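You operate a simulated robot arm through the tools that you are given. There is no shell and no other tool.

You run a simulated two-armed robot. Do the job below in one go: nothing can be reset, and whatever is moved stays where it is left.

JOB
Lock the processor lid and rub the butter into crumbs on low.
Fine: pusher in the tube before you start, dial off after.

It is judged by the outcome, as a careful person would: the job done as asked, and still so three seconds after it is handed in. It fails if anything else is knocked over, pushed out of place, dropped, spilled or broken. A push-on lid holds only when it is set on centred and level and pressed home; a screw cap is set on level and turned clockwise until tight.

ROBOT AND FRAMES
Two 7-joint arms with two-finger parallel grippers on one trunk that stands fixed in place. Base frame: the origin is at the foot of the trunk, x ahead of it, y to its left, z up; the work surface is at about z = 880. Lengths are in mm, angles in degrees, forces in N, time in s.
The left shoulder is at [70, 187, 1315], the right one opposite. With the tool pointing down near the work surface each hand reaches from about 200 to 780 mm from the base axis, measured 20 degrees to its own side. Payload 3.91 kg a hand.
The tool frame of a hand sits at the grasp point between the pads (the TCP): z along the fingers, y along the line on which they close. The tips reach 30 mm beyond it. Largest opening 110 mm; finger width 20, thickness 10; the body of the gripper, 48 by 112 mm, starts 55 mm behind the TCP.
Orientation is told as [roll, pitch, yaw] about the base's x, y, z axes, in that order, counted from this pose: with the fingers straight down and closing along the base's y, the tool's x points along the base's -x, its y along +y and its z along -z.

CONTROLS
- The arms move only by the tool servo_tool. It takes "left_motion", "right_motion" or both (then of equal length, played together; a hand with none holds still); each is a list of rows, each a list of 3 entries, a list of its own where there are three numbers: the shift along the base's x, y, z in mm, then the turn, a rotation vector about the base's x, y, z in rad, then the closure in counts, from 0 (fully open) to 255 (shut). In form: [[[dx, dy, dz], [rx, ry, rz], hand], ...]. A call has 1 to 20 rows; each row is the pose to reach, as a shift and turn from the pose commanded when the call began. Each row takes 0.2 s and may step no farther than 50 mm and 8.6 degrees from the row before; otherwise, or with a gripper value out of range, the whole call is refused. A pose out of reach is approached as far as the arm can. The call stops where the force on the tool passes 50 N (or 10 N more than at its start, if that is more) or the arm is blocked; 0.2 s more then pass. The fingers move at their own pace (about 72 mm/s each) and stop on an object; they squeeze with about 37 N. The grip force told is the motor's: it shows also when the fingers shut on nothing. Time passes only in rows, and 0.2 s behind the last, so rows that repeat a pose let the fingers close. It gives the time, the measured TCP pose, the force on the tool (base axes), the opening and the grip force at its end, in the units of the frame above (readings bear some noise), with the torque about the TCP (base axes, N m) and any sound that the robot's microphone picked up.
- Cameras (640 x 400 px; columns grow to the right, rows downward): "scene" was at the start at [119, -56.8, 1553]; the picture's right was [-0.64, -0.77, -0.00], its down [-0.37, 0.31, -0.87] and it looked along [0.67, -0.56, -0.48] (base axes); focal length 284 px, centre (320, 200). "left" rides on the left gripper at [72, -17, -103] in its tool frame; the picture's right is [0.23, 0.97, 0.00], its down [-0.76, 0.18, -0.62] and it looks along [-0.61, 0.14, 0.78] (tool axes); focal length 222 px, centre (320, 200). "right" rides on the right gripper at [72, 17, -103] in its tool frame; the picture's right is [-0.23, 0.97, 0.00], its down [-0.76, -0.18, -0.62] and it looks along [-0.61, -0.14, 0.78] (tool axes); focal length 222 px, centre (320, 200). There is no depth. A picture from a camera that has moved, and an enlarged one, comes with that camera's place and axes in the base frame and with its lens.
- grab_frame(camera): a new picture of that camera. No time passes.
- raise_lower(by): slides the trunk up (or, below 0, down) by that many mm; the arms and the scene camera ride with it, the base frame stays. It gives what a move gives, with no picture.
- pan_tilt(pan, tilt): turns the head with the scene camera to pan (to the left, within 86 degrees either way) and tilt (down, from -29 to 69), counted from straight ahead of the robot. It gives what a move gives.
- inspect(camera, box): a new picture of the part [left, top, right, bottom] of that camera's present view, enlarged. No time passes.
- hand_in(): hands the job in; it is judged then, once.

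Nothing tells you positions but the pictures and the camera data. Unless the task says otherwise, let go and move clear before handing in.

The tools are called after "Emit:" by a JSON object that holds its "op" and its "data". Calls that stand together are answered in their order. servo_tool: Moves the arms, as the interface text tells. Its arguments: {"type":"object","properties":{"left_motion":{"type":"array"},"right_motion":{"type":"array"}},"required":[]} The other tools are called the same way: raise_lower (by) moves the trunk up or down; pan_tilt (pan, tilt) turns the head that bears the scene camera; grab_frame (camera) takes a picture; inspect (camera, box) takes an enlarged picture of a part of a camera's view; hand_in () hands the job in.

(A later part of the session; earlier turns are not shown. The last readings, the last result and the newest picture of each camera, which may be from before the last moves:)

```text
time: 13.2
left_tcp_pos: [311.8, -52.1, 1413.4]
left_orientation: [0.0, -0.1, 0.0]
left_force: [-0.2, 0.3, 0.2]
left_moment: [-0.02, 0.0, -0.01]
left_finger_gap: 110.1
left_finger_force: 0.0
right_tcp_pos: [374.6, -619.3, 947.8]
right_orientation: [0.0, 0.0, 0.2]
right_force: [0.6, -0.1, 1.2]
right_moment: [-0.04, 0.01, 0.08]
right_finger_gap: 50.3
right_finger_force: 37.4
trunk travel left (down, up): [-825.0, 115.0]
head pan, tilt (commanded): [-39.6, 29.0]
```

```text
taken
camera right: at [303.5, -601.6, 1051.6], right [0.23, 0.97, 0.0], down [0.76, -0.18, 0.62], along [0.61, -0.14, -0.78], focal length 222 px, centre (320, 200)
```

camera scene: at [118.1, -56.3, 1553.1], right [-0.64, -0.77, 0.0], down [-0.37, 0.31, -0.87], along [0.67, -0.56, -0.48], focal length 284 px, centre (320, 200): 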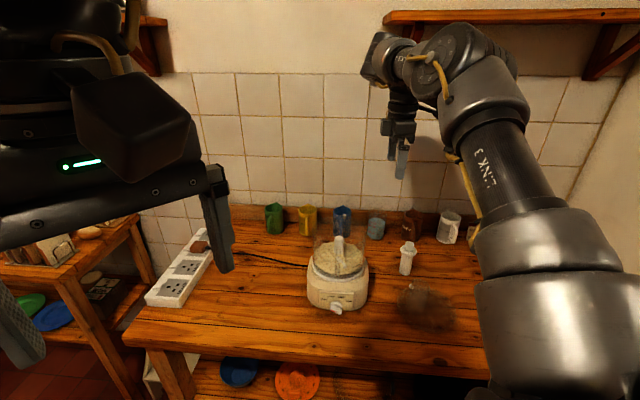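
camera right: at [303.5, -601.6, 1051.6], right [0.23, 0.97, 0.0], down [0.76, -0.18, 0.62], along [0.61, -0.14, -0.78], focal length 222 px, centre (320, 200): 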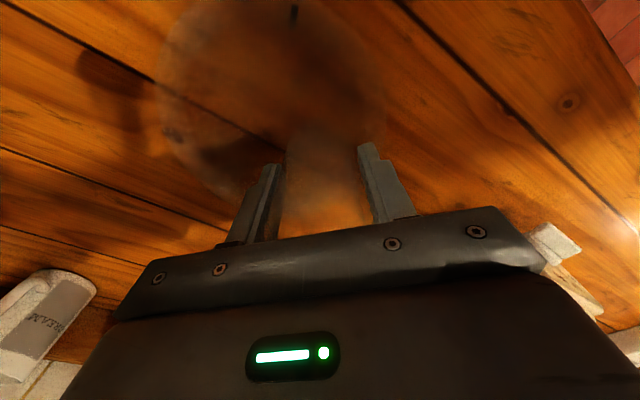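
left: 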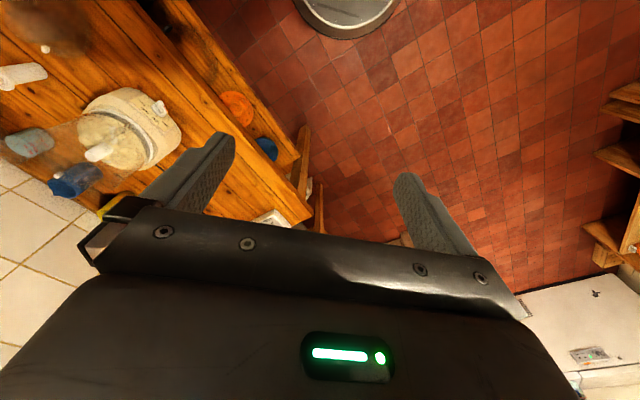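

Gripped at 50 mm with a firm hold. Lifting a little to check that the lid comes up level.

Emit:
{"op": "servo_tool", "data": {"right_motion": [[[0, 0, 10], [0, 0, 0], 255], [[0, 0, 25], [0, 0, 0], 255], [[0, 0, 45], [0, 0, 0], 255], [[0, 0, 60], [0, 0, 0], 255], [[0, 0, 60], [0, 0, 0], 255]]}}

Emit:
{"op": "inspect", "data": {"camera": "scene", "box": [370, 220, 490, 330]}}

Emit:
{"op": "grab_frame", "data": {"camera": "right"}}

```text
time: 14.4
left_tcp_pos: [311.5, -51.6, 1414.1]
left_orientation: [0.0, -0.1, 0.0]
left_force: [0.1, -0.1, 0.0]
left_moment: [0.0, 0.0, -0.01]
left_finger_gap: 110.0
left_finger_force: 0.0
right_tcp_pos: [376.7, -620.2, 1007.5]
right_orientation: [0.1, 0.0, 0.1]
right_force: [0.4, -0.9, -1.1]
right_moment: [0.02, 0.0, 0.02]
right_finger_gap: 49.8
right_finger_force: 36.9
trunk travel left (down, up): [-825.0, 115.0]
head pan, tilt (commanded): [-39.6, 29.0]
```

```text
3.64 times, centred on (430, 275) of scene
camera zoom: at [119.4, -57.2, 1553.0], right [-0.64, -0.77, 0.0], down [-0.37, 0.31, -0.87], along [0.67, -0.56, -0.49], focal length 1033 px, centre (-80, -73)
```

zoom: 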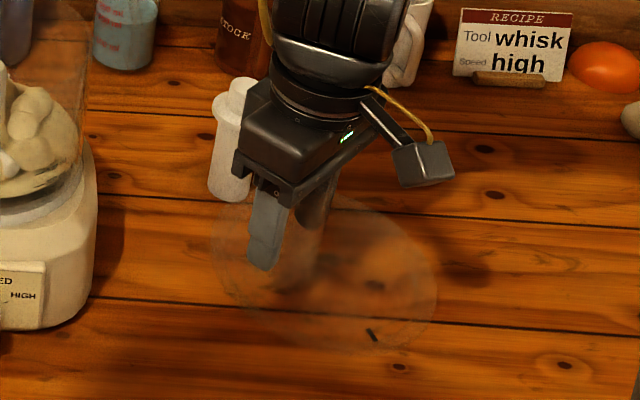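

```text
taken
camera right: at [303.8, -602.3, 1110.9], right [0.23, 0.97, 0.0], down [0.76, -0.18, 0.62], along [0.61, -0.14, -0.78], focal length 222 px, centre (320, 200)
```

right: 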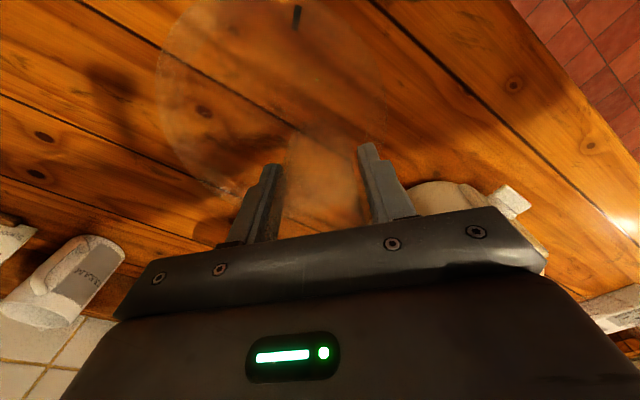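

The lid came up with the hand, level. I notice a small dark mark on the lid's near edge; I'll look closer at it.

Emit:
{"op": "inspect", "data": {"camera": "right", "box": [150, 0, 400, 200]}}

Emit:
{"op": "inspect", "data": {"camera": "right", "box": [270, 0, 330, 40]}}

Emit:
{"op": "inspect", "data": {"camera": "scene", "box": [425, 270, 500, 330]}}

```text
2.00 times, centred on (275, 100) of right
camera zoom: at [303.8, -602.3, 1110.9], right [0.23, 0.97, 0.0], down [0.76, -0.18, 0.62], along [0.61, -0.14, -0.78], focal length 444 px, centre (410, 400)
```

zoom: 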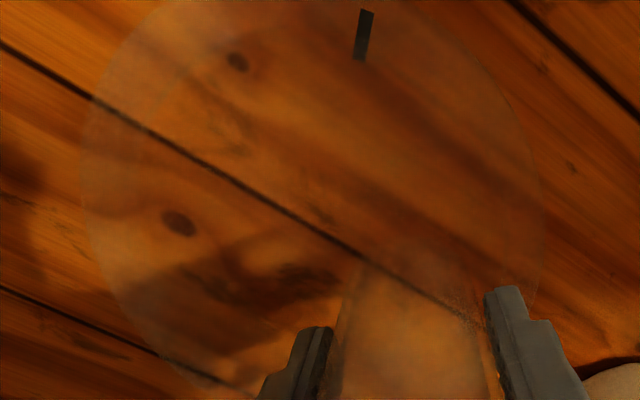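

```text
10.00 times, centred on (300, 20) of right
camera zoom: at [303.8, -602.3, 1110.9], right [0.23, 0.97, 0.0], down [0.76, -0.18, 0.62], along [0.61, -0.14, -0.78], focal length 2221 px, centre (520, 2000)
```

zoom: 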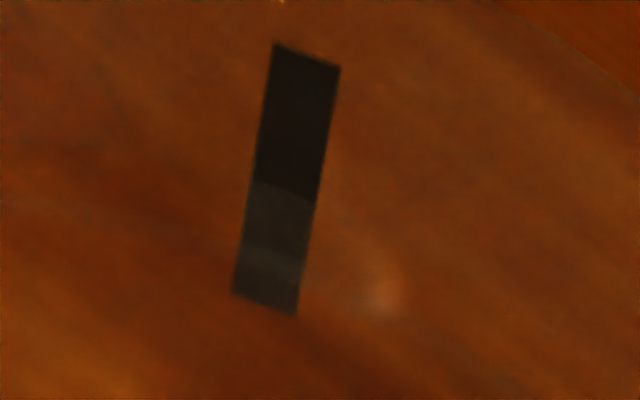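

```text
6.67 times, centred on (462, 300) of scene
camera zoom: at [119.4, -57.2, 1553.0], right [-0.64, -0.77, 0.0], down [-0.37, 0.31, -0.87], along [0.67, -0.56, -0.49], focal length 1894 px, centre (-630, -467)
```

zoom: 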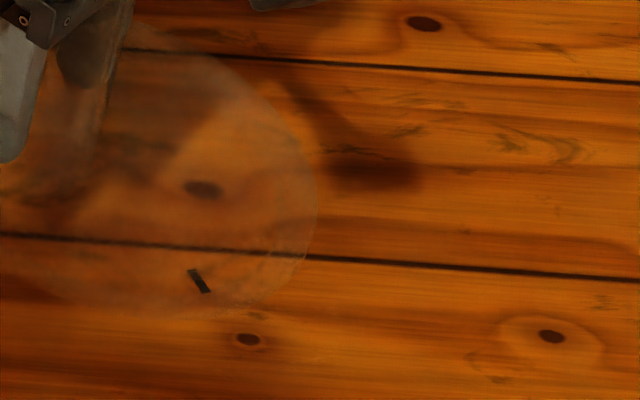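

The lid carries a dark line opposite its tab; when locked it should point at the bowl handle in front, which agrees with my estimate. I'll carry the lid up and over the bowl, turned 10° counter-clockwise, and stop above the rim to check centring.

Emit:
{"op": "servo_tool", "data": {"right_motion": [[[0, 0, 35], [0, 0, 0], 255], [[0, 0, 70], [0, 0, 0], 255], [[0, 0, 105], [0, 0, 0], 255], [[0, 0, 140], [0, 0, 0], 255], [[0, 0, 175], [0, 0, 0], 255], [[0, 0, 205], [0, 0, 0], 255], [[28, 18, 212], [0, 0, 0.02], 255], [[56, 37, 212], [0, 0, 0.045], 255], [[87, 58, 212], [0, 0, 0.07], 255], [[118, 78, 212], [0, 0, 0.095], 255], [[149, 98, 212], [0, 0, 0.12], 255], [[180, 119, 212], [0, 0, 0.145], 255], [[204, 135, 212], [0, 0, 0.165], 255], [[217.5, 144, 212], [0, 0, 0.1745], 255], [[217.5, 144, 212], [0, 0, 0.1745], 255], [[217.5, 144, 212], [0, 0, 0.1745], 255]]}}

Emit:
{"op": "grab_frame", "data": {"camera": "scene"}}

Emit:
{"op": "grab_frame", "data": {"camera": "right"}}

```text
time: 17.8
left_tcp_pos: [312.5, -52.4, 1414.1]
left_orientation: [-0.1, 0.1, 0.0]
left_force: [1.1, -0.4, 0.4]
left_moment: [-0.01, 0.0, 0.01]
left_finger_gap: 109.9
left_finger_force: 0.0
right_tcp_pos: [592.6, -477.0, 1221.8]
right_orientation: [0.0, 0.0, 10.1]
right_force: [-0.4, -0.7, -0.9]
right_moment: [0.06, 0.0, -0.02]
right_finger_gap: 49.7
right_finger_force: 36.7
trunk travel left (down, up): [-825.0, 115.0]
head pan, tilt (commanded): [-39.6, 29.0]
```

```text
taken
camera scene: at [118.9, -56.5, 1553.0], right [-0.64, -0.77, 0.0], down [-0.37, 0.31, -0.87], along [0.67, -0.56, -0.48], focal length 284 px, centre (320, 200)
```

scene: 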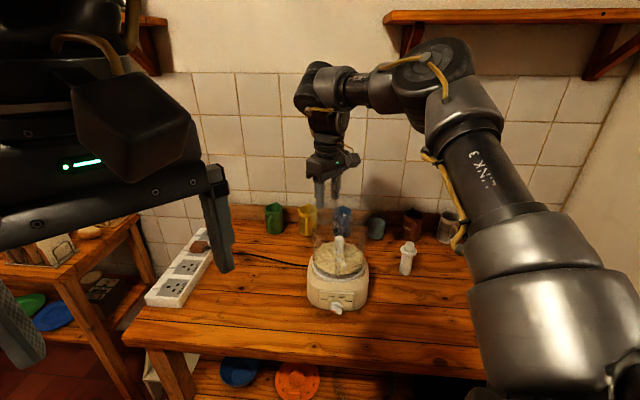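

```text
taken
camera right: at [519.4, -471.1, 1325.5], right [0.05, 1.0, 0.0], down [0.78, -0.04, 0.62], along [0.62, -0.03, -0.78], focal length 222 px, centre (320, 200)
```

right: 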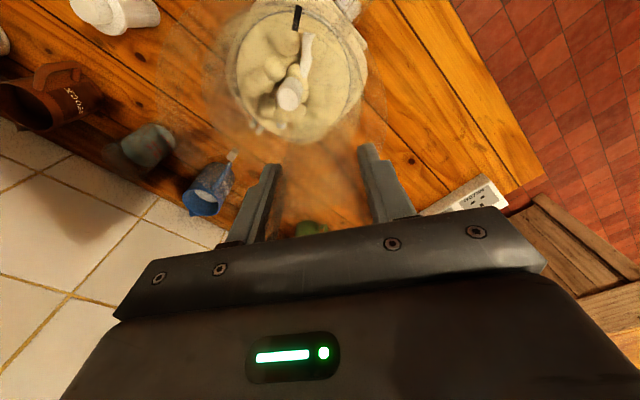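

Emit:
{"op": "inspect", "data": {"camera": "scene", "box": [300, 170, 380, 260]}}

Emit:
{"op": "inspect", "data": {"camera": "right", "box": [200, 0, 400, 180]}}

```text
4.44 times, centred on (340, 215) of scene
camera zoom: at [118.9, -56.5, 1553.0], right [-0.64, -0.77, 0.0], down [-0.37, 0.31, -0.87], along [0.67, -0.56, -0.48], focal length 1263 px, centre (231, 133)
```

zoom: 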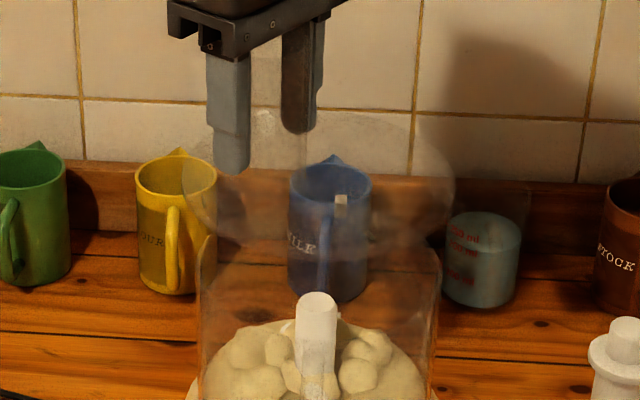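

```text
2.22 times, centred on (300, 90) of right
camera zoom: at [519.4, -471.1, 1325.5], right [0.05, 1.0, 0.0], down [0.78, -0.04, 0.62], along [0.62, -0.03, -0.78], focal length 494 px, centre (364, 444)
```

zoom: 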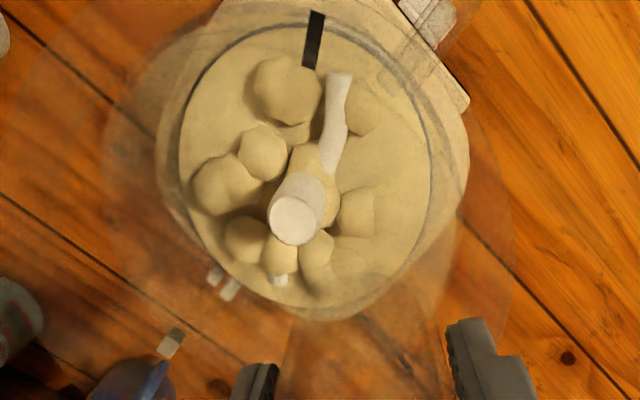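

Laterally the lid and bowl look nearly concentric. I'll lower the lid to about 12 mm above the rim and compare edges more closely.

Emit:
{"op": "servo_tool", "data": {"right_motion": [[[0, 0, -15], [0, 0, 0], 255], [[0, 0, -30], [0, 0, 0], 255], [[0, 0, -40], [0, 0, 0], 255], [[0, 0, -40], [0, 0, 0], 255]]}}

Emit:
{"op": "inspect", "data": {"camera": "scene", "box": [300, 195, 380, 255]}}

Emit:
{"op": "inspect", "data": {"camera": "right", "box": [200, 0, 420, 180]}}

Emit:
{"op": "inspect", "data": {"camera": "left", "box": [20, 80, 180, 220]}}

```text
time: 18.8
left_tcp_pos: [313.3, -53.1, 1413.9]
left_orientation: [0.0, -0.1, 0.0]
left_force: [0.8, 0.0, -0.4]
left_moment: [-0.01, -0.02, 0.02]
left_finger_gap: 110.1
left_finger_force: 0.1
right_tcp_pos: [594.1, -476.6, 1179.6]
right_orientation: [0.0, 0.0, 10.1]
right_force: [-0.7, 0.2, -1.6]
right_moment: [0.03, 0.01, 0.03]
right_finger_gap: 49.5
right_finger_force: 37.1
trunk travel left (down, up): [-825.0, 115.0]
head pan, tilt (commanded): [-39.6, 29.0]
```

```text
6.67 times, centred on (340, 225) of scene
camera zoom: at [119.2, -57.0, 1553.0], right [-0.64, -0.77, 0.0], down [-0.37, 0.31, -0.87], along [0.67, -0.56, -0.48], focal length 1894 px, centre (187, 33)
```

zoom: 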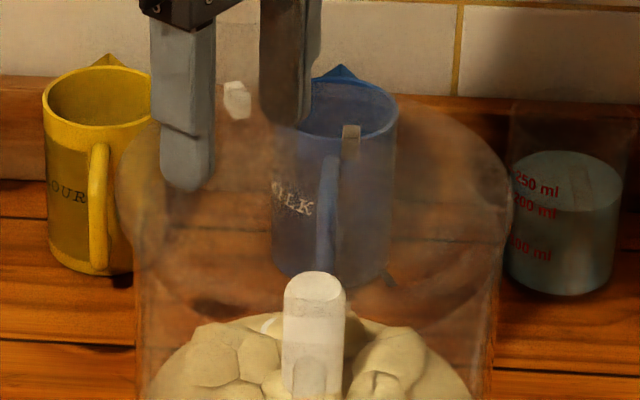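

```text
2.22 times, centred on (310, 90) of right
camera zoom: at [519.9, -471.5, 1283.4], right [0.05, 1.0, 0.0], down [0.78, -0.04, 0.62], along [0.62, -0.03, -0.78], focal length 494 px, centre (342, 444)
```

zoom: 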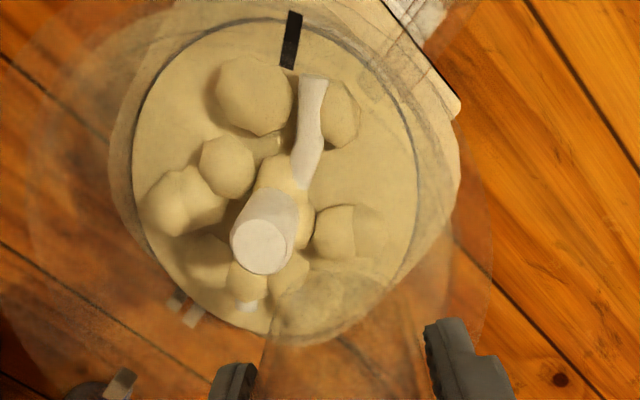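

```text
2.86 times, centred on (100, 150) of left
camera zoom: at [240.2, -69.0, 1518.5], right [-0.23, 0.97, 0.0], down [0.76, 0.18, 0.62], along [0.61, 0.14, -0.78], focal length 635 px, centre (949, 343)
```

zoom: 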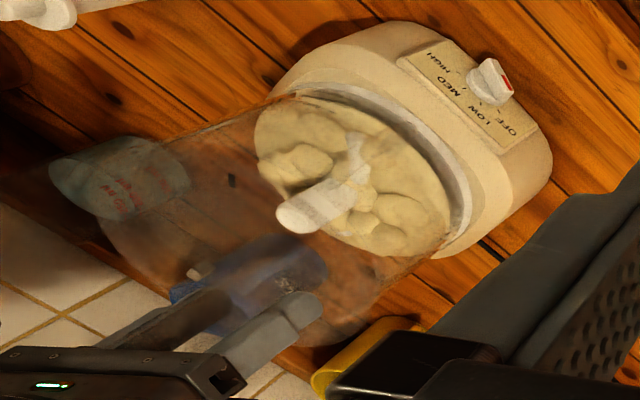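

Emit:
{"op": "inspect", "data": {"camera": "scene", "box": [308, 212, 328, 240]}}

Emit:
{"op": "inspect", "data": {"camera": "scene", "box": [352, 212, 372, 240]}}

Emit:
{"op": "inspect", "data": {"camera": "right", "box": [190, 0, 270, 90]}}

Emit:
{"op": "inspect", "data": {"camera": "right", "box": [350, 0, 440, 100]}}

```text
14.29 times, centred on (318, 226) of scene
camera zoom: at [119.2, -57.0, 1553.0], right [-0.64, -0.77, 0.0], down [-0.37, 0.31, -0.87], along [0.67, -0.56, -0.48], focal length 4059 px, centre (349, -171)
```

zoom: 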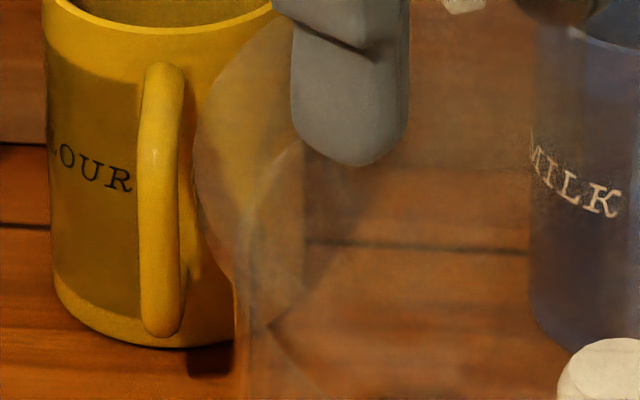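

```text
14.29 times, centred on (362, 226) of scene
camera zoom: at [119.2, -57.0, 1553.0], right [-0.64, -0.77, 0.0], down [-0.37, 0.31, -0.87], along [0.67, -0.56, -0.48], focal length 4059 px, centre (-280, -171)
```

zoom: 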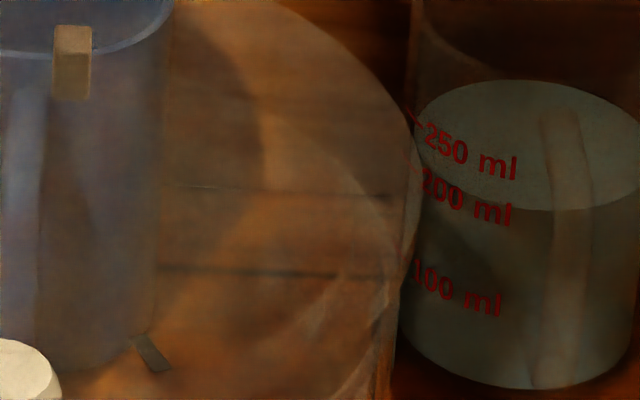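

```text
4.44 times, centred on (230, 45) of right
camera zoom: at [519.9, -471.5, 1283.4], right [0.05, 1.0, 0.0], down [0.78, -0.04, 0.62], along [0.62, -0.03, -0.78], focal length 987 px, centre (720, 889)
```

zoom: 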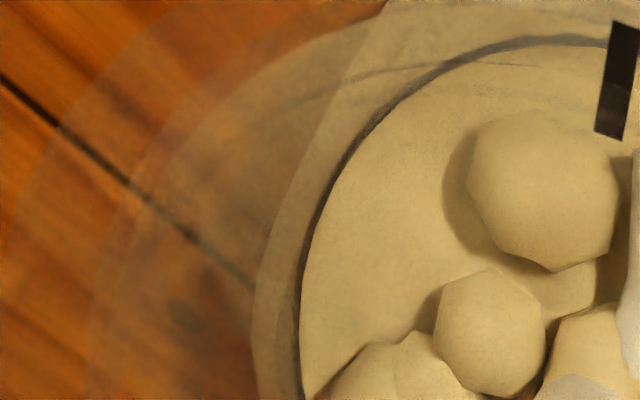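

```text
4.00 times, centred on (395, 50) of right
camera zoom: at [519.9, -471.5, 1283.4], right [0.05, 1.0, 0.0], down [0.78, -0.04, 0.62], along [0.62, -0.03, -0.78], focal length 888 px, centre (20, 800)
```

zoom: 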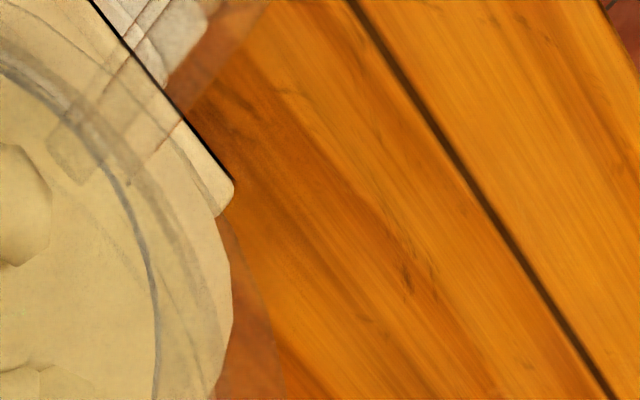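

The scene view says the lid should shift about 2 mm toward (-x, -y). I'll check the other direction through the hand camera at higher zoom.

Emit:
{"op": "inspect", "data": {"camera": "right", "box": [150, 40, 230, 140]}}

Emit:
{"op": "inspect", "data": {"camera": "right", "box": [350, 50, 420, 140]}}

Emit:
{"op": "inspect", "data": {"camera": "left", "box": [30, 100, 130, 200]}}

```text
4.00 times, centred on (190, 90) of right
camera zoom: at [519.9, -471.5, 1283.4], right [0.05, 1.0, 0.0], down [0.78, -0.04, 0.62], along [0.62, -0.03, -0.78], focal length 888 px, centre (840, 640)
```

zoom: 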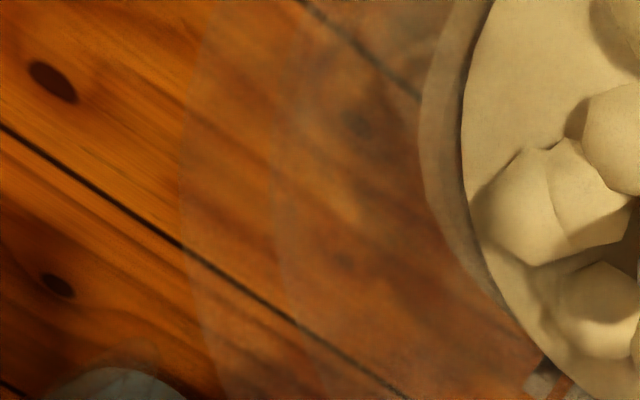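

```text
4.44 times, centred on (385, 95) of right
camera zoom: at [519.9, -471.5, 1283.4], right [0.05, 1.0, 0.0], down [0.78, -0.04, 0.62], along [0.62, -0.03, -0.78], focal length 987 px, centre (31, 667)
```

zoom: 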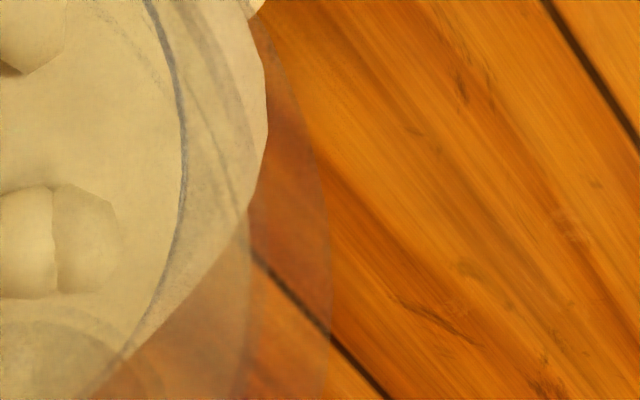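

```text
4.00 times, centred on (80, 150) of left
camera zoom: at [240.2, -69.0, 1518.5], right [-0.23, 0.97, 0.0], down [0.76, 0.18, 0.62], along [0.61, 0.14, -0.78], focal length 888 px, centre (1280, 400)
```

zoom: 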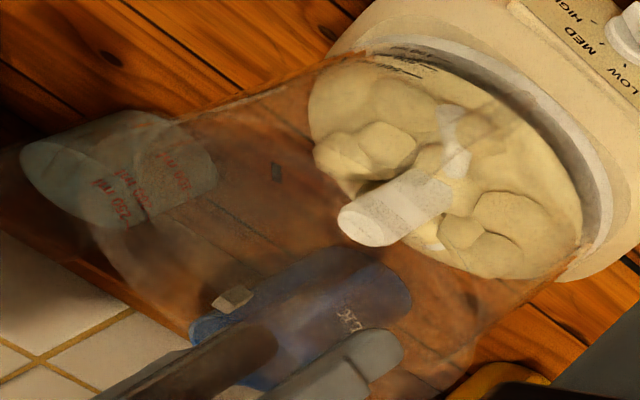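

Combining both views, the lid must move about 3 mm in -y. I'll make that correction and lower to just above the rim.

Emit:
{"op": "servo_tool", "data": {"right_motion": [[[0, -1.5, 0], [0, 0, 0], 255], [[0, -3.1, 0], [0, 0, 0], 255], [[0, -3.1, -4], [0, 0, 0], 255], [[0, -3.1, -8], [0, 0, 0], 255], [[0, -3.1, -8], [0, 0, 0], 255]]}}

Emit:
{"op": "inspect", "data": {"camera": "scene", "box": [308, 212, 328, 240]}}

Emit:
{"op": "inspect", "data": {"camera": "scene", "box": [352, 212, 372, 240]}}

Emit:
{"op": "inspect", "data": {"camera": "right", "box": [150, 40, 230, 140]}}

Emit:
{"op": "inspect", "data": {"camera": "right", "box": [350, 50, 420, 140]}}

```text
time: 20.0
left_tcp_pos: [312.9, -52.4, 1413.8]
left_orientation: [0.0, 0.0, 0.0]
left_force: [0.8, -0.4, -0.4]
left_moment: [-0.01, -0.03, 0.01]
left_finger_gap: 110.2
left_finger_force: 0.0
right_tcp_pos: [592.5, -479.3, 1171.2]
right_orientation: [0.1, 0.0, 10.0]
right_force: [-0.7, -0.4, -1.3]
right_moment: [0.09, -0.03, 0.01]
right_finger_gap: 49.5
right_finger_force: 37.0
trunk travel left (down, up): [-825.0, 115.0]
head pan, tilt (commanded): [-39.6, 29.0]
```

```text
14.29 times, centred on (318, 226) of scene
camera zoom: at [119.2, -56.9, 1553.0], right [-0.64, -0.77, 0.0], down [-0.37, 0.31, -0.87], along [0.67, -0.56, -0.48], focal length 4059 px, centre (349, -171)
```

zoom: 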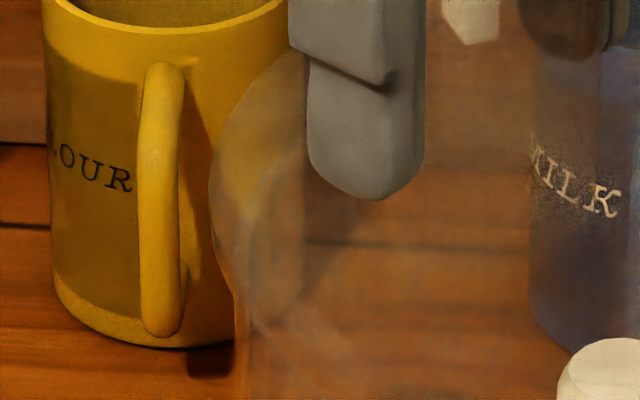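

```text
14.29 times, centred on (362, 226) of scene
camera zoom: at [119.2, -56.9, 1553.0], right [-0.64, -0.77, 0.0], down [-0.37, 0.31, -0.87], along [0.67, -0.56, -0.48], focal length 4059 px, centre (-280, -171)
```

zoom: 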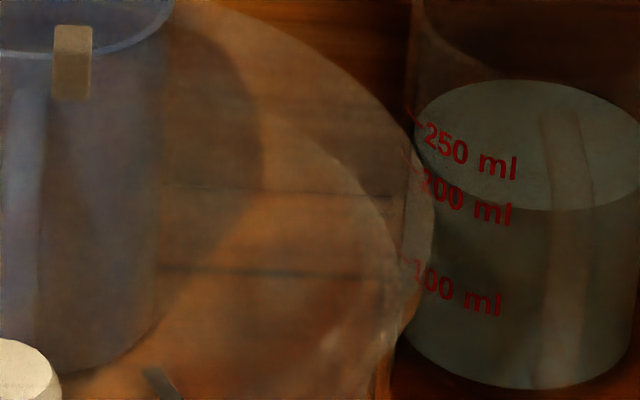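

```text
4.00 times, centred on (190, 90) of right
camera zoom: at [519.0, -474.5, 1275.1], right [0.05, 1.0, 0.0], down [0.78, -0.04, 0.62], along [0.62, -0.03, -0.78], focal length 888 px, centre (840, 640)
```

zoom: 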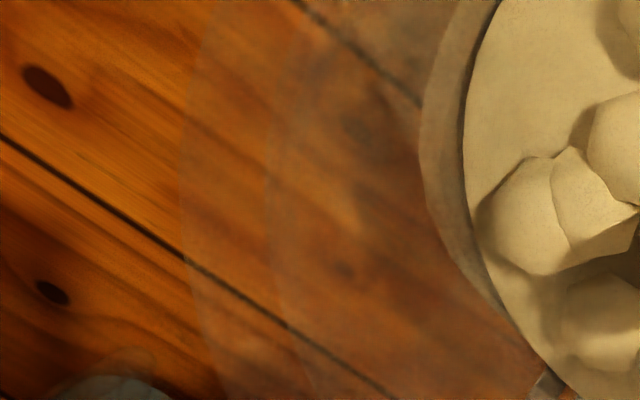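

```text
4.44 times, centred on (385, 95) of right
camera zoom: at [519.0, -474.5, 1275.1], right [0.05, 1.0, 0.0], down [0.78, -0.04, 0.62], along [0.62, -0.03, -0.78], focal length 987 px, centre (31, 667)
```

zoom: 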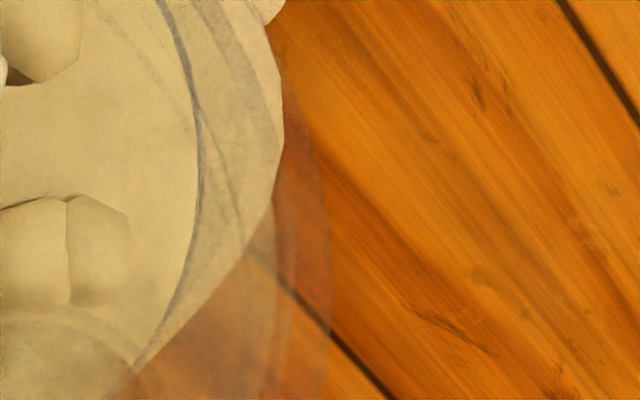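

Both views now agree that the lid is concentric within about a millimetre. Lowering gently onto the rim.

Emit:
{"op": "servo_tool", "data": {"right_motion": [[[0, 0, -2], [0, 0, 0], 255], [[0, 0, -4], [0, 0, 0], 255], [[0, 0, -6], [0, 0, 0], 255], [[0, 0, -8], [0, 0, 0], 255], [[0, 0, -8], [0, 0, 0], 255]]}}

Emit:
{"op": "inspect", "data": {"camera": "scene", "box": [300, 195, 380, 255]}}

```text
time: 21.2
left_tcp_pos: [307.7, -49.9, 1415.0]
left_orientation: [-0.1, -0.1, 0.0]
left_force: [0.6, 1.1, 0.3]
left_moment: [-0.01, 0.02, 0.03]
left_finger_gap: 109.9
left_finger_force: 0.1
right_tcp_pos: [591.3, -476.5, 1166.1]
right_orientation: [-0.2, -0.2, 10.1]
right_force: [0.6, -3.7, 25.4]
right_moment: [-2.8, -0.12, 0.08]
right_finger_gap: 50.8
right_finger_force: 37.1
trunk travel left (down, up): [-825.0, 115.0]
head pan, tilt (commanded): [-39.6, 29.0]
```

```text
6.67 times, centred on (340, 225) of scene
camera zoom: at [115.6, -53.9, 1553.6], right [-0.64, -0.77, 0.0], down [-0.37, 0.31, -0.88], along [0.67, -0.56, -0.48], focal length 1894 px, centre (187, 33)
```

zoom: 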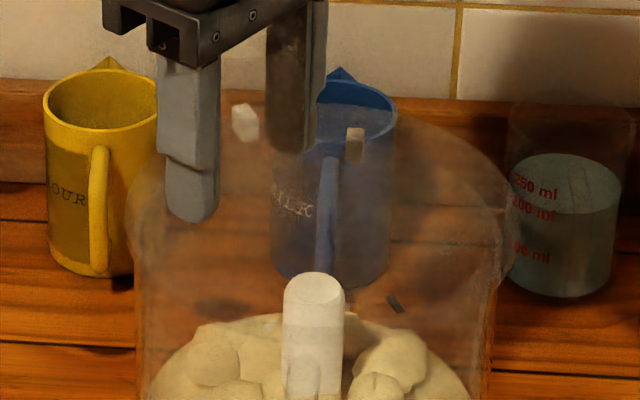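

The lid touched at about z 1098 with 25 N, and the moment says the contact is on the -y side of the rim. I'll look at how skirt and rim meet before adjusting.

Emit:
{"op": "inspect", "data": {"camera": "scene", "box": [310, 210, 345, 240]}}

Emit:
{"op": "inspect", "data": {"camera": "scene", "box": [345, 205, 375, 240]}}

Emit:
{"op": "inspect", "data": {"camera": "right", "box": [150, 60, 260, 180]}}

Emit:
{"op": "inspect", "data": {"camera": "left", "box": [30, 120, 110, 190]}}

```text
13.33 times, centred on (328, 225) of scene
camera zoom: at [115.6, -53.9, 1553.6], right [-0.64, -0.77, 0.0], down [-0.37, 0.31, -0.88], along [0.67, -0.56, -0.48], focal length 3789 px, centre (220, -133)
```

zoom: 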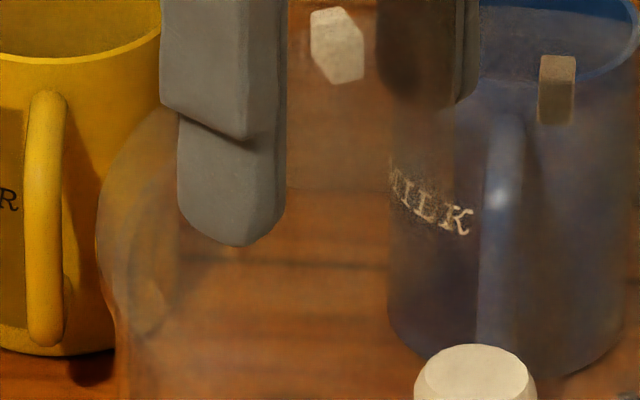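

```text
11.43 times, centred on (360, 222) of scene
camera zoom: at [115.6, -53.9, 1553.6], right [-0.64, -0.77, 0.0], down [-0.37, 0.31, -0.88], along [0.67, -0.56, -0.48], focal length 3248 px, centre (-137, -57)
```

zoom: 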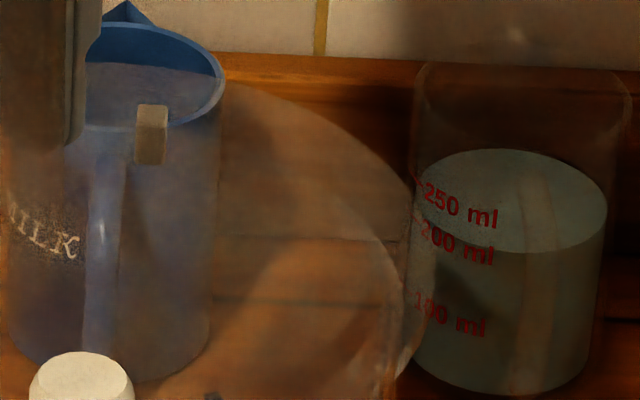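

```text
3.33 times, centred on (205, 120) of right
camera zoom: at [516.5, -471.9, 1269.7], right [0.05, 1.0, 0.0], down [0.78, -0.04, 0.63], along [0.63, -0.04, -0.78], focal length 740 px, centre (703, 467)
```

zoom: 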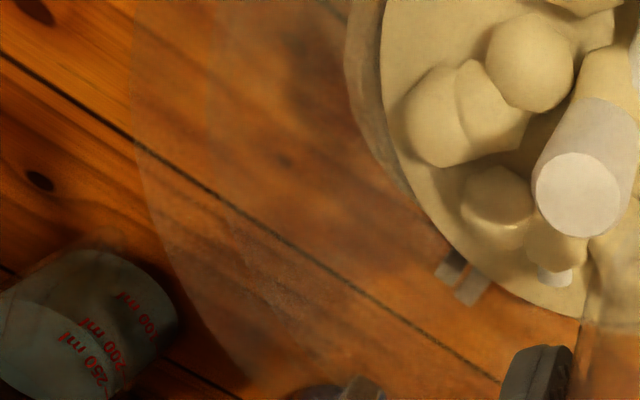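

```text
5.71 times, centred on (70, 155) of left
camera zoom: at [236.7, -65.9, 1519.4], right [-0.23, 0.97, 0.0], down [0.76, 0.18, 0.62], along [0.61, 0.14, -0.78], focal length 1269 px, centre (1749, 457)
```

zoom: 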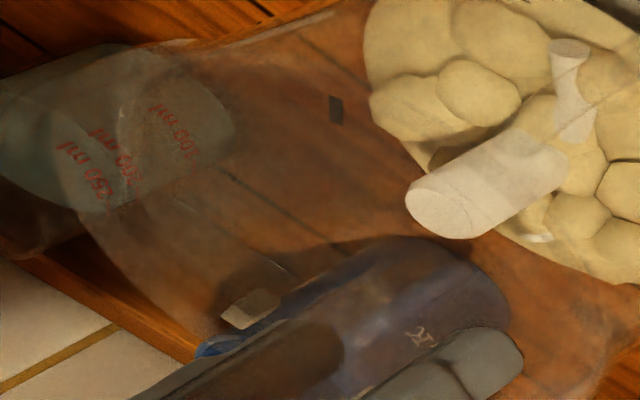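

I can't yet tell whether the lid has an outer skirt or an inner plug, which decides which way to correct. I'll back off upward and look at the lid's profile against a plain background.

Emit:
{"op": "servo_tool", "data": {"right_motion": [[[0, 0, 6], [0, 0, 0], 255], [[0, 0, 16], [0, 0, 0], 255], [[0, 0, 36], [0, 0, 0], 255], [[0, 0, 66], [0, 0, 0], 255], [[0, 0, 96], [0, 0, 0], 255], [[0, 0, 96], [0, 0, 0], 255]]}}

Emit:
{"op": "inspect", "data": {"camera": "scene", "box": [300, 165, 380, 235]}}

Emit:
{"op": "inspect", "data": {"camera": "scene", "box": [305, 180, 335, 220]}}

Emit:
{"op": "inspect", "data": {"camera": "scene", "box": [345, 180, 375, 220]}}

```text
time: 22.6
left_tcp_pos: [311.9, -51.0, 1415.0]
left_orientation: [0.1, 0.0, 0.0]
left_force: [-0.4, -0.6, 0.1]
left_moment: [0.01, -0.01, 0.01]
left_finger_gap: 109.9
left_finger_force: 0.0
right_tcp_pos: [584.7, -479.0, 1255.5]
right_orientation: [0.0, -0.2, 10.1]
right_force: [0.2, 0.2, -0.7]
right_moment: [0.04, -0.03, 0.01]
right_finger_gap: 49.7
right_finger_force: 36.9
right hand out of reach, approached as far as the arm can: row 5, 6
trunk travel left (down, up): [-825.0, 115.0]
head pan, tilt (commanded): [-39.6, 29.0]
```

```text
5.71 times, centred on (340, 200) of scene
camera zoom: at [118.2, -56.4, 1553.1], right [-0.64, -0.77, 0.0], down [-0.37, 0.31, -0.87], along [0.67, -0.56, -0.48], focal length 1624 px, centre (206, 200)
```

zoom: 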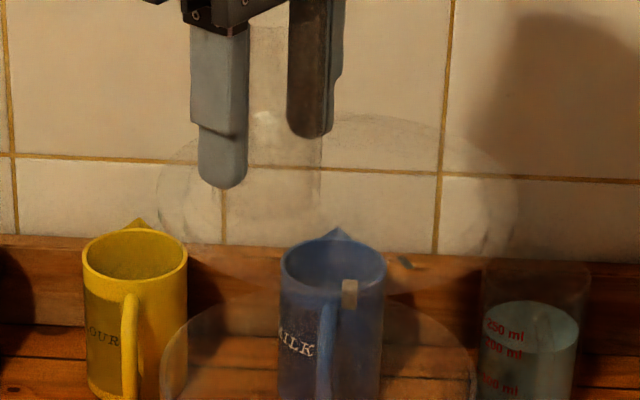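

```text
10.00 times, centred on (320, 200) of scene
camera zoom: at [118.2, -56.4, 1553.1], right [-0.64, -0.77, 0.0], down [-0.37, 0.31, -0.87], along [0.67, -0.56, -0.48], focal length 2842 px, centre (320, 200)
```

zoom: 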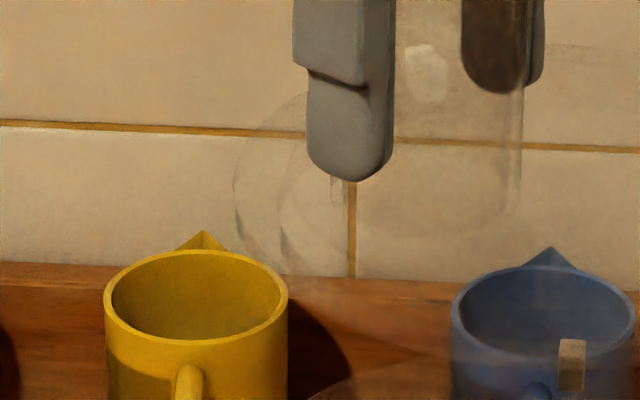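

```text
10.00 times, centred on (360, 200) of scene
camera zoom: at [118.2, -56.4, 1553.1], right [-0.64, -0.77, 0.0], down [-0.37, 0.31, -0.87], along [0.67, -0.56, -0.48], focal length 2842 px, centre (-80, 200)
```

zoom: 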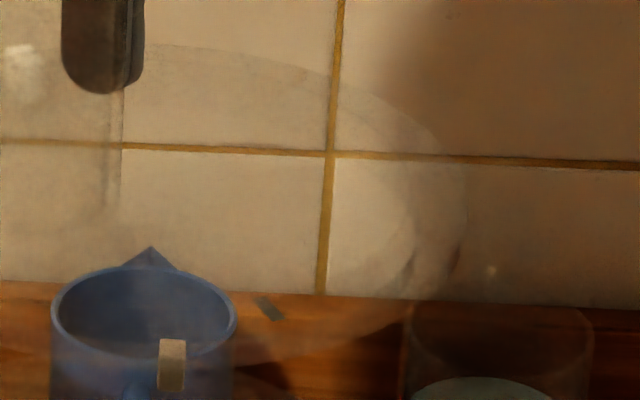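

Against the tiles I can see the lid has an outer plate (radius about 81) and an inner plug ring (radius about 70) that drops inside the bowl. To check level and seating I want a side view, so I'll swing the left hand's camera round to look at the bowl from the left.

Emit:
{"op": "servo_tool", "data": {"left_motion": [[[2, -20, -20], [0, 0, -0.14], 0], [[4, -40, -50], [0, 0, -0.28], 0], [[6, -60, -80], [0, 0, -0.42], 0], [[8, -80, -110], [0, 0, -0.56], 0], [[10, -100, -140], [0, 0, -0.7], 0], [[12, -115, -165], [0, 0, -0.84], 0], [[14, -130, -190], [0, 0, -0.97], 0], [[16, -140, -210], [0, 0, -1.03], 0], [[18, -148, -224], [0, 0, -1.03], 0], [[18, -148, -224], [0, 0, -1.03], 0]]}}

Emit:
{"op": "grab_frame", "data": {"camera": "left"}}

```text
time: 24.8
left_tcp_pos: [262.6, -139.6, 1283.0]
left_orientation: [-1.7, -1.7, -57.6]
left_force: [0.1, 0.2, 0.5]
left_moment: [0.01, -0.01, 0.01]
left_finger_gap: 109.7
left_finger_force: 0.0
left hand out of reach, approached as far as the arm can: row 6, 7, 8, 9, 10
right_tcp_pos: [585.7, -478.9, 1255.3]
right_orientation: [0.0, -0.3, 10.1]
right_force: [0.9, -0.6, -1.6]
right_moment: [0.03, -0.02, 0.01]
right_finger_gap: 49.7
right_finger_force: 36.9
trunk travel left (down, up): [-825.0, 115.0]
head pan, tilt (commanded): [-39.6, 29.0]
```

```text
taken
camera left: at [210.3, -81.8, 1386.1], right [0.7, 0.71, -0.04], down [0.56, -0.52, 0.64], along [0.44, -0.47, -0.77], focal length 222 px, centre (320, 200)
```

left: 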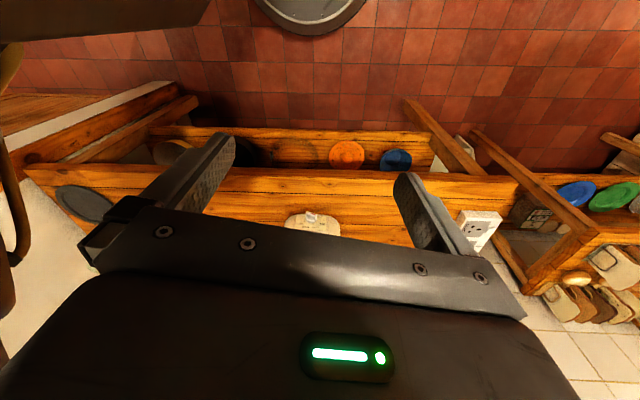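

The left arm reached its limit partway, but the bowl is ahead of it. I'll tilt the left hand up so its camera looks more level toward the bowl.

Emit:
{"op": "servo_tool", "data": {"left_motion": [[[-10, 10, 10], [-0.11, -0.07, 0], 0], [[-20, 20, 20], [-0.22, -0.14, 0], 0], [[-30, 30, 30], [-0.33, -0.21, 0], 0], [[-30, 30, 30], [-0.44, -0.28, 0], 0], [[-30, 30, 30], [-0.55, -0.35, 0], 0], [[-30, 30, 30], [-0.663, -0.421, 0], 0], [[-30, 30, 30], [-0.663, -0.421, 0], 0]]}}

Emit:
{"op": "grab_frame", "data": {"camera": "left"}}

Emit:
{"op": "grab_frame", "data": {"camera": "scene"}}

```text
time: 26.6
left_tcp_pos: [258.4, -96.4, 1295.5]
left_orientation: [1.3, -44.2, -54.7]
left_force: [0.4, -0.1, 0.2]
left_moment: [0.02, -0.02, 0.01]
left_finger_gap: 109.9
left_finger_force: 0.1
left hand out of reach, approached as far as the arm can: row 1, 2
right_tcp_pos: [585.2, -480.5, 1254.0]
right_orientation: [0.1, -0.2, 10.1]
right_force: [-0.1, 0.3, -2.0]
right_moment: [0.04, -0.03, 0.03]
right_finger_gap: 49.8
right_finger_force: 37.0
trunk travel left (down, up): [-825.0, 115.0]
head pan, tilt (commanded): [-39.6, 29.0]
stopped in row 7 (left hand): the arm was blocked; the commanded pose is now the measured one
```

```text
taken
camera left: at [171.6, -6.4, 1319.5], right [0.69, 0.71, -0.14], down [0.2, 0.01, 0.98], along [0.7, -0.71, -0.14], focal length 222 px, centre (320, 200)
```

left: 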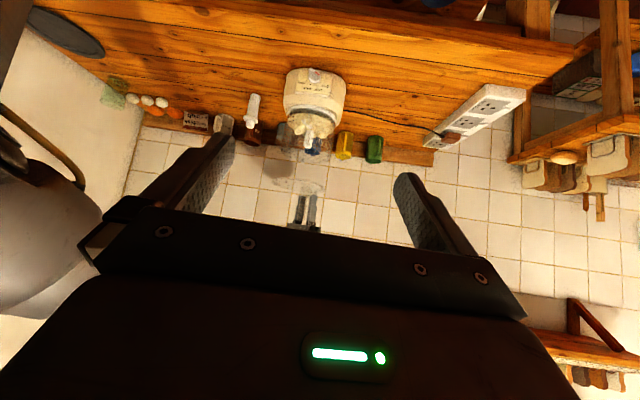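

```text
taken
camera scene: at [115.0, -59.3, 1544.8], right [-0.68, -0.73, 0.0], down [-0.41, 0.38, -0.83], along [0.61, -0.56, -0.56], focal length 284 px, centre (320, 200)
```

scene: 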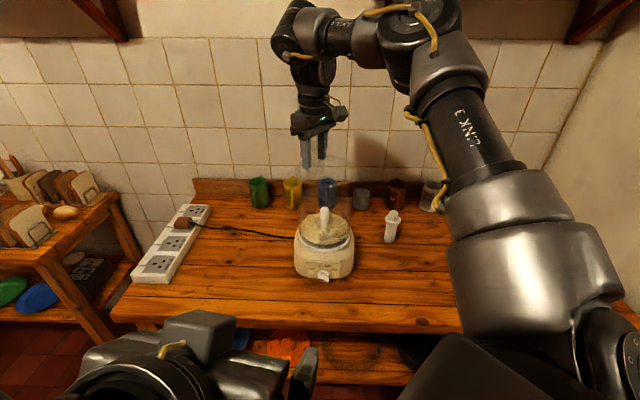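

The left camera now has a good low view of bowl and lid, but the left arm is pressing against something near the head (the head camera shifted). I'll ease the left hand forward and down to clear it.

Emit:
{"op": "servo_tool", "data": {"left_motion": [[[5, -5, -12], [0, 0, 0], 0], [[10, -10, -25], [0, 0, 0], 0], [[15, -20, -40], [0, 0, 0], 0], [[20, -30, -55], [0, 0, 0], 0], [[20, -30, -55], [0, 0, 0], 0]]}}

Emit:
{"op": "grab_frame", "data": {"camera": "left"}}

Emit:
{"op": "grab_frame", "data": {"camera": "scene"}}

```text
time: 27.8
left_tcp_pos: [271.7, -128.2, 1238.8]
left_orientation: [1.9, -44.1, -55.7]
left_force: [0.4, -0.5, 0.3]
left_moment: [-0.01, 0.05, 0.01]
left_finger_gap: 109.9
left_finger_force: 0.0
right_tcp_pos: [586.4, -479.2, 1253.9]
right_orientation: [0.0, -0.2, 10.0]
right_force: [-0.4, 0.3, -1.8]
right_moment: [0.03, 0.01, 0.01]
right_finger_gap: 49.6
right_finger_force: 36.9
trunk travel left (down, up): [-825.0, 115.0]
head pan, tilt (commanded): [-39.6, 29.0]
```

```text
taken
camera left: at [186.8, -35.3, 1262.8], right [0.7, 0.7, -0.14], down [0.19, 0.0, 0.98], along [0.69, -0.71, -0.14], focal length 222 px, centre (320, 200)
```

left: 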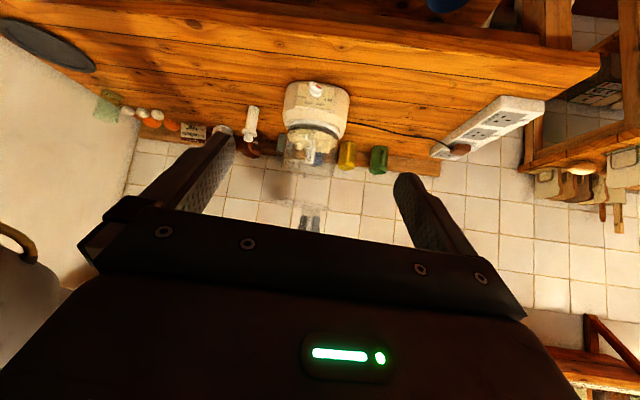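

```text
taken
camera scene: at [119.2, -57.0, 1553.0], right [-0.64, -0.77, 0.0], down [-0.37, 0.31, -0.87], along [0.67, -0.56, -0.48], focal length 284 px, centre (320, 200)
```

scene: 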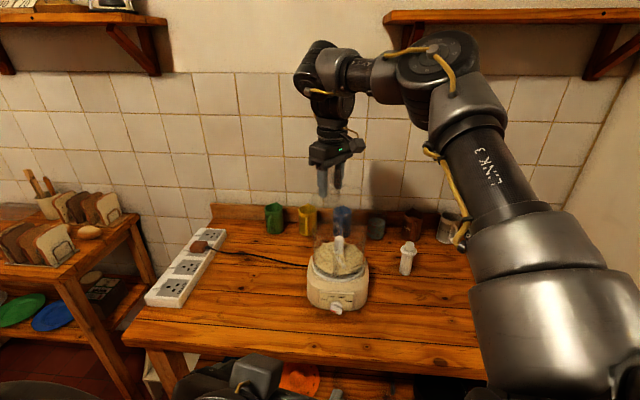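

The head is back in place, the scene view is clear, and the left camera sees the bowl and lid nearly side-on. Zooming in.

Emit:
{"op": "inspect", "data": {"camera": "left", "box": [270, 130, 350, 225]}}

Emit:
{"op": "inspect", "data": {"camera": "left", "box": [285, 160, 335, 225]}}

```text
4.21 times, centred on (310, 178) of left
camera zoom: at [186.8, -35.3, 1262.8], right [0.7, 0.7, -0.14], down [0.19, 0.0, 0.98], along [0.69, -0.71, -0.14], focal length 935 px, centre (362, 295)
```

zoom: 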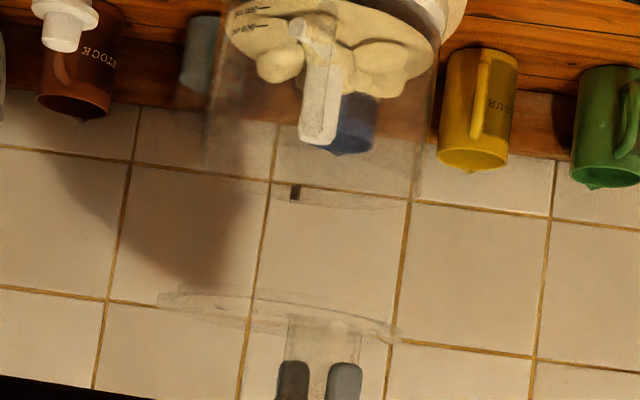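

```text
6.15 times, centred on (310, 192) of left
camera zoom: at [186.8, -35.3, 1262.8], right [0.7, 0.7, -0.14], down [0.19, 0.0, 0.98], along [0.69, -0.71, -0.14], focal length 1367 px, centre (382, 246)
```

zoom: 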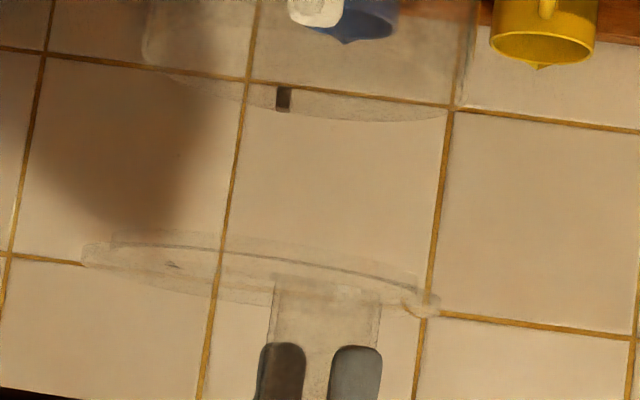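

The side view shows the lid hanging slightly low on its (-x, -y) side, about 2°, which explains the early contact there. I'll measure the tilt with closer crops.

Emit:
{"op": "inspect", "data": {"camera": "left", "box": [288, 190, 328, 220]}}

Emit:
{"op": "inspect", "data": {"camera": "left", "box": [288, 155, 328, 185]}}

```text
13.33 times, centred on (308, 205) of left
camera zoom: at [186.8, -35.3, 1262.8], right [0.7, 0.7, -0.14], down [0.19, 0.0, 0.98], along [0.69, -0.71, -0.14], focal length 2962 px, centre (480, 133)
```

zoom: 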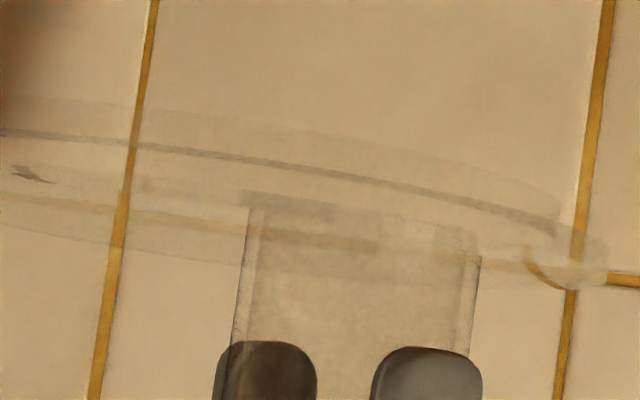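

```text
13.33 times, centred on (308, 170) of left
camera zoom: at [186.8, -35.3, 1262.8], right [0.7, 0.7, -0.14], down [0.19, 0.0, 0.98], along [0.69, -0.71, -0.14], focal length 2962 px, centre (480, 600)
```

zoom: 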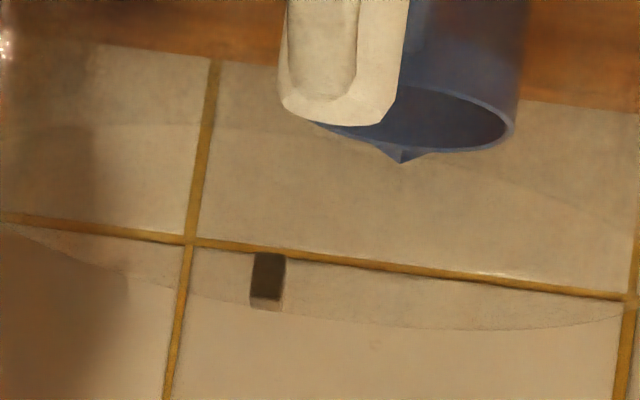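

Emit:
{"op": "inspect", "data": {"camera": "left", "box": [290, 192, 306, 208]}}

Emit:
{"op": "inspect", "data": {"camera": "left", "box": [314, 196, 330, 212]}}

Emit:
{"op": "inspect", "data": {"camera": "left", "box": [290, 155, 310, 175]}}

Emit:
{"op": "inspect", "data": {"camera": "left", "box": [314, 160, 334, 180]}}

```text
16.00 times, centred on (298, 200) of left
camera zoom: at [186.8, -35.3, 1262.8], right [0.7, 0.7, -0.14], down [0.19, 0.0, 0.98], along [0.69, -0.71, -0.14], focal length 3554 px, centre (672, 200)
```

zoom: 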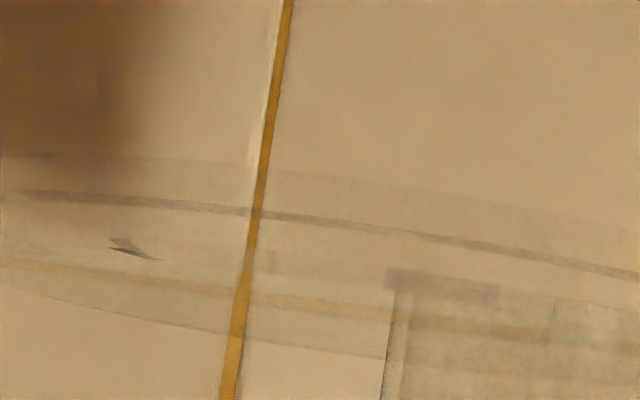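

```text
16.00 times, centred on (322, 204) of left
camera zoom: at [186.8, -35.3, 1262.8], right [0.7, 0.7, -0.14], down [0.19, 0.0, 0.98], along [0.69, -0.71, -0.14], focal length 3554 px, centre (288, 136)
```

zoom: 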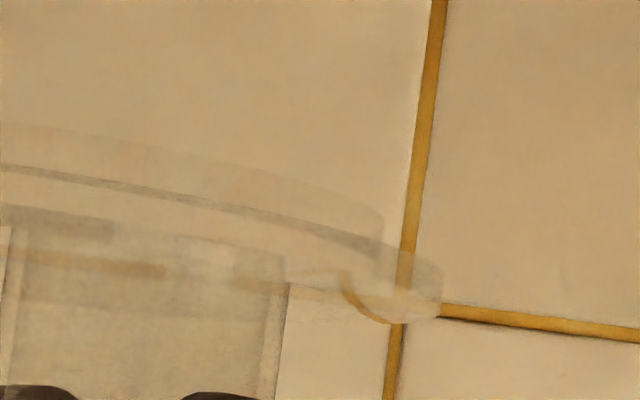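

```text
16.00 times, centred on (300, 165) of left
camera zoom: at [186.8, -35.3, 1262.8], right [0.7, 0.7, -0.14], down [0.19, 0.0, 0.98], along [0.69, -0.71, -0.14], focal length 3554 px, centre (640, 760)
```

zoom: 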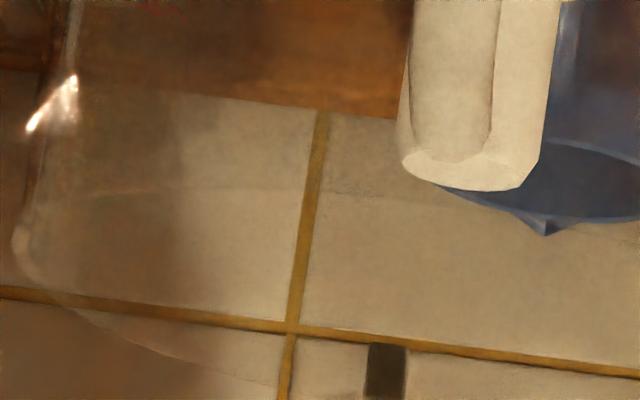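

```text
16.00 times, centred on (324, 170) of left
camera zoom: at [186.8, -35.3, 1262.8], right [0.7, 0.7, -0.14], down [0.19, 0.0, 0.98], along [0.69, -0.71, -0.14], focal length 3554 px, centre (256, 680)
```

zoom: 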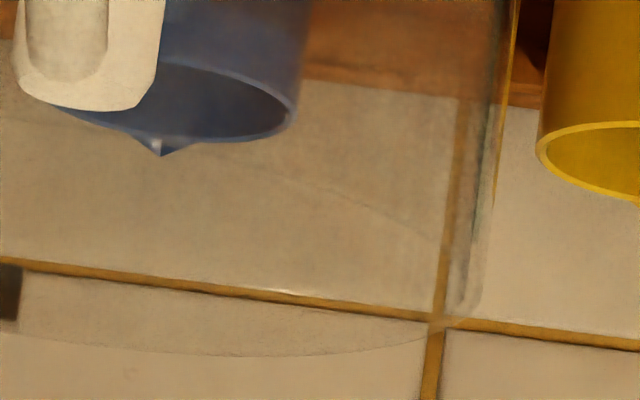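

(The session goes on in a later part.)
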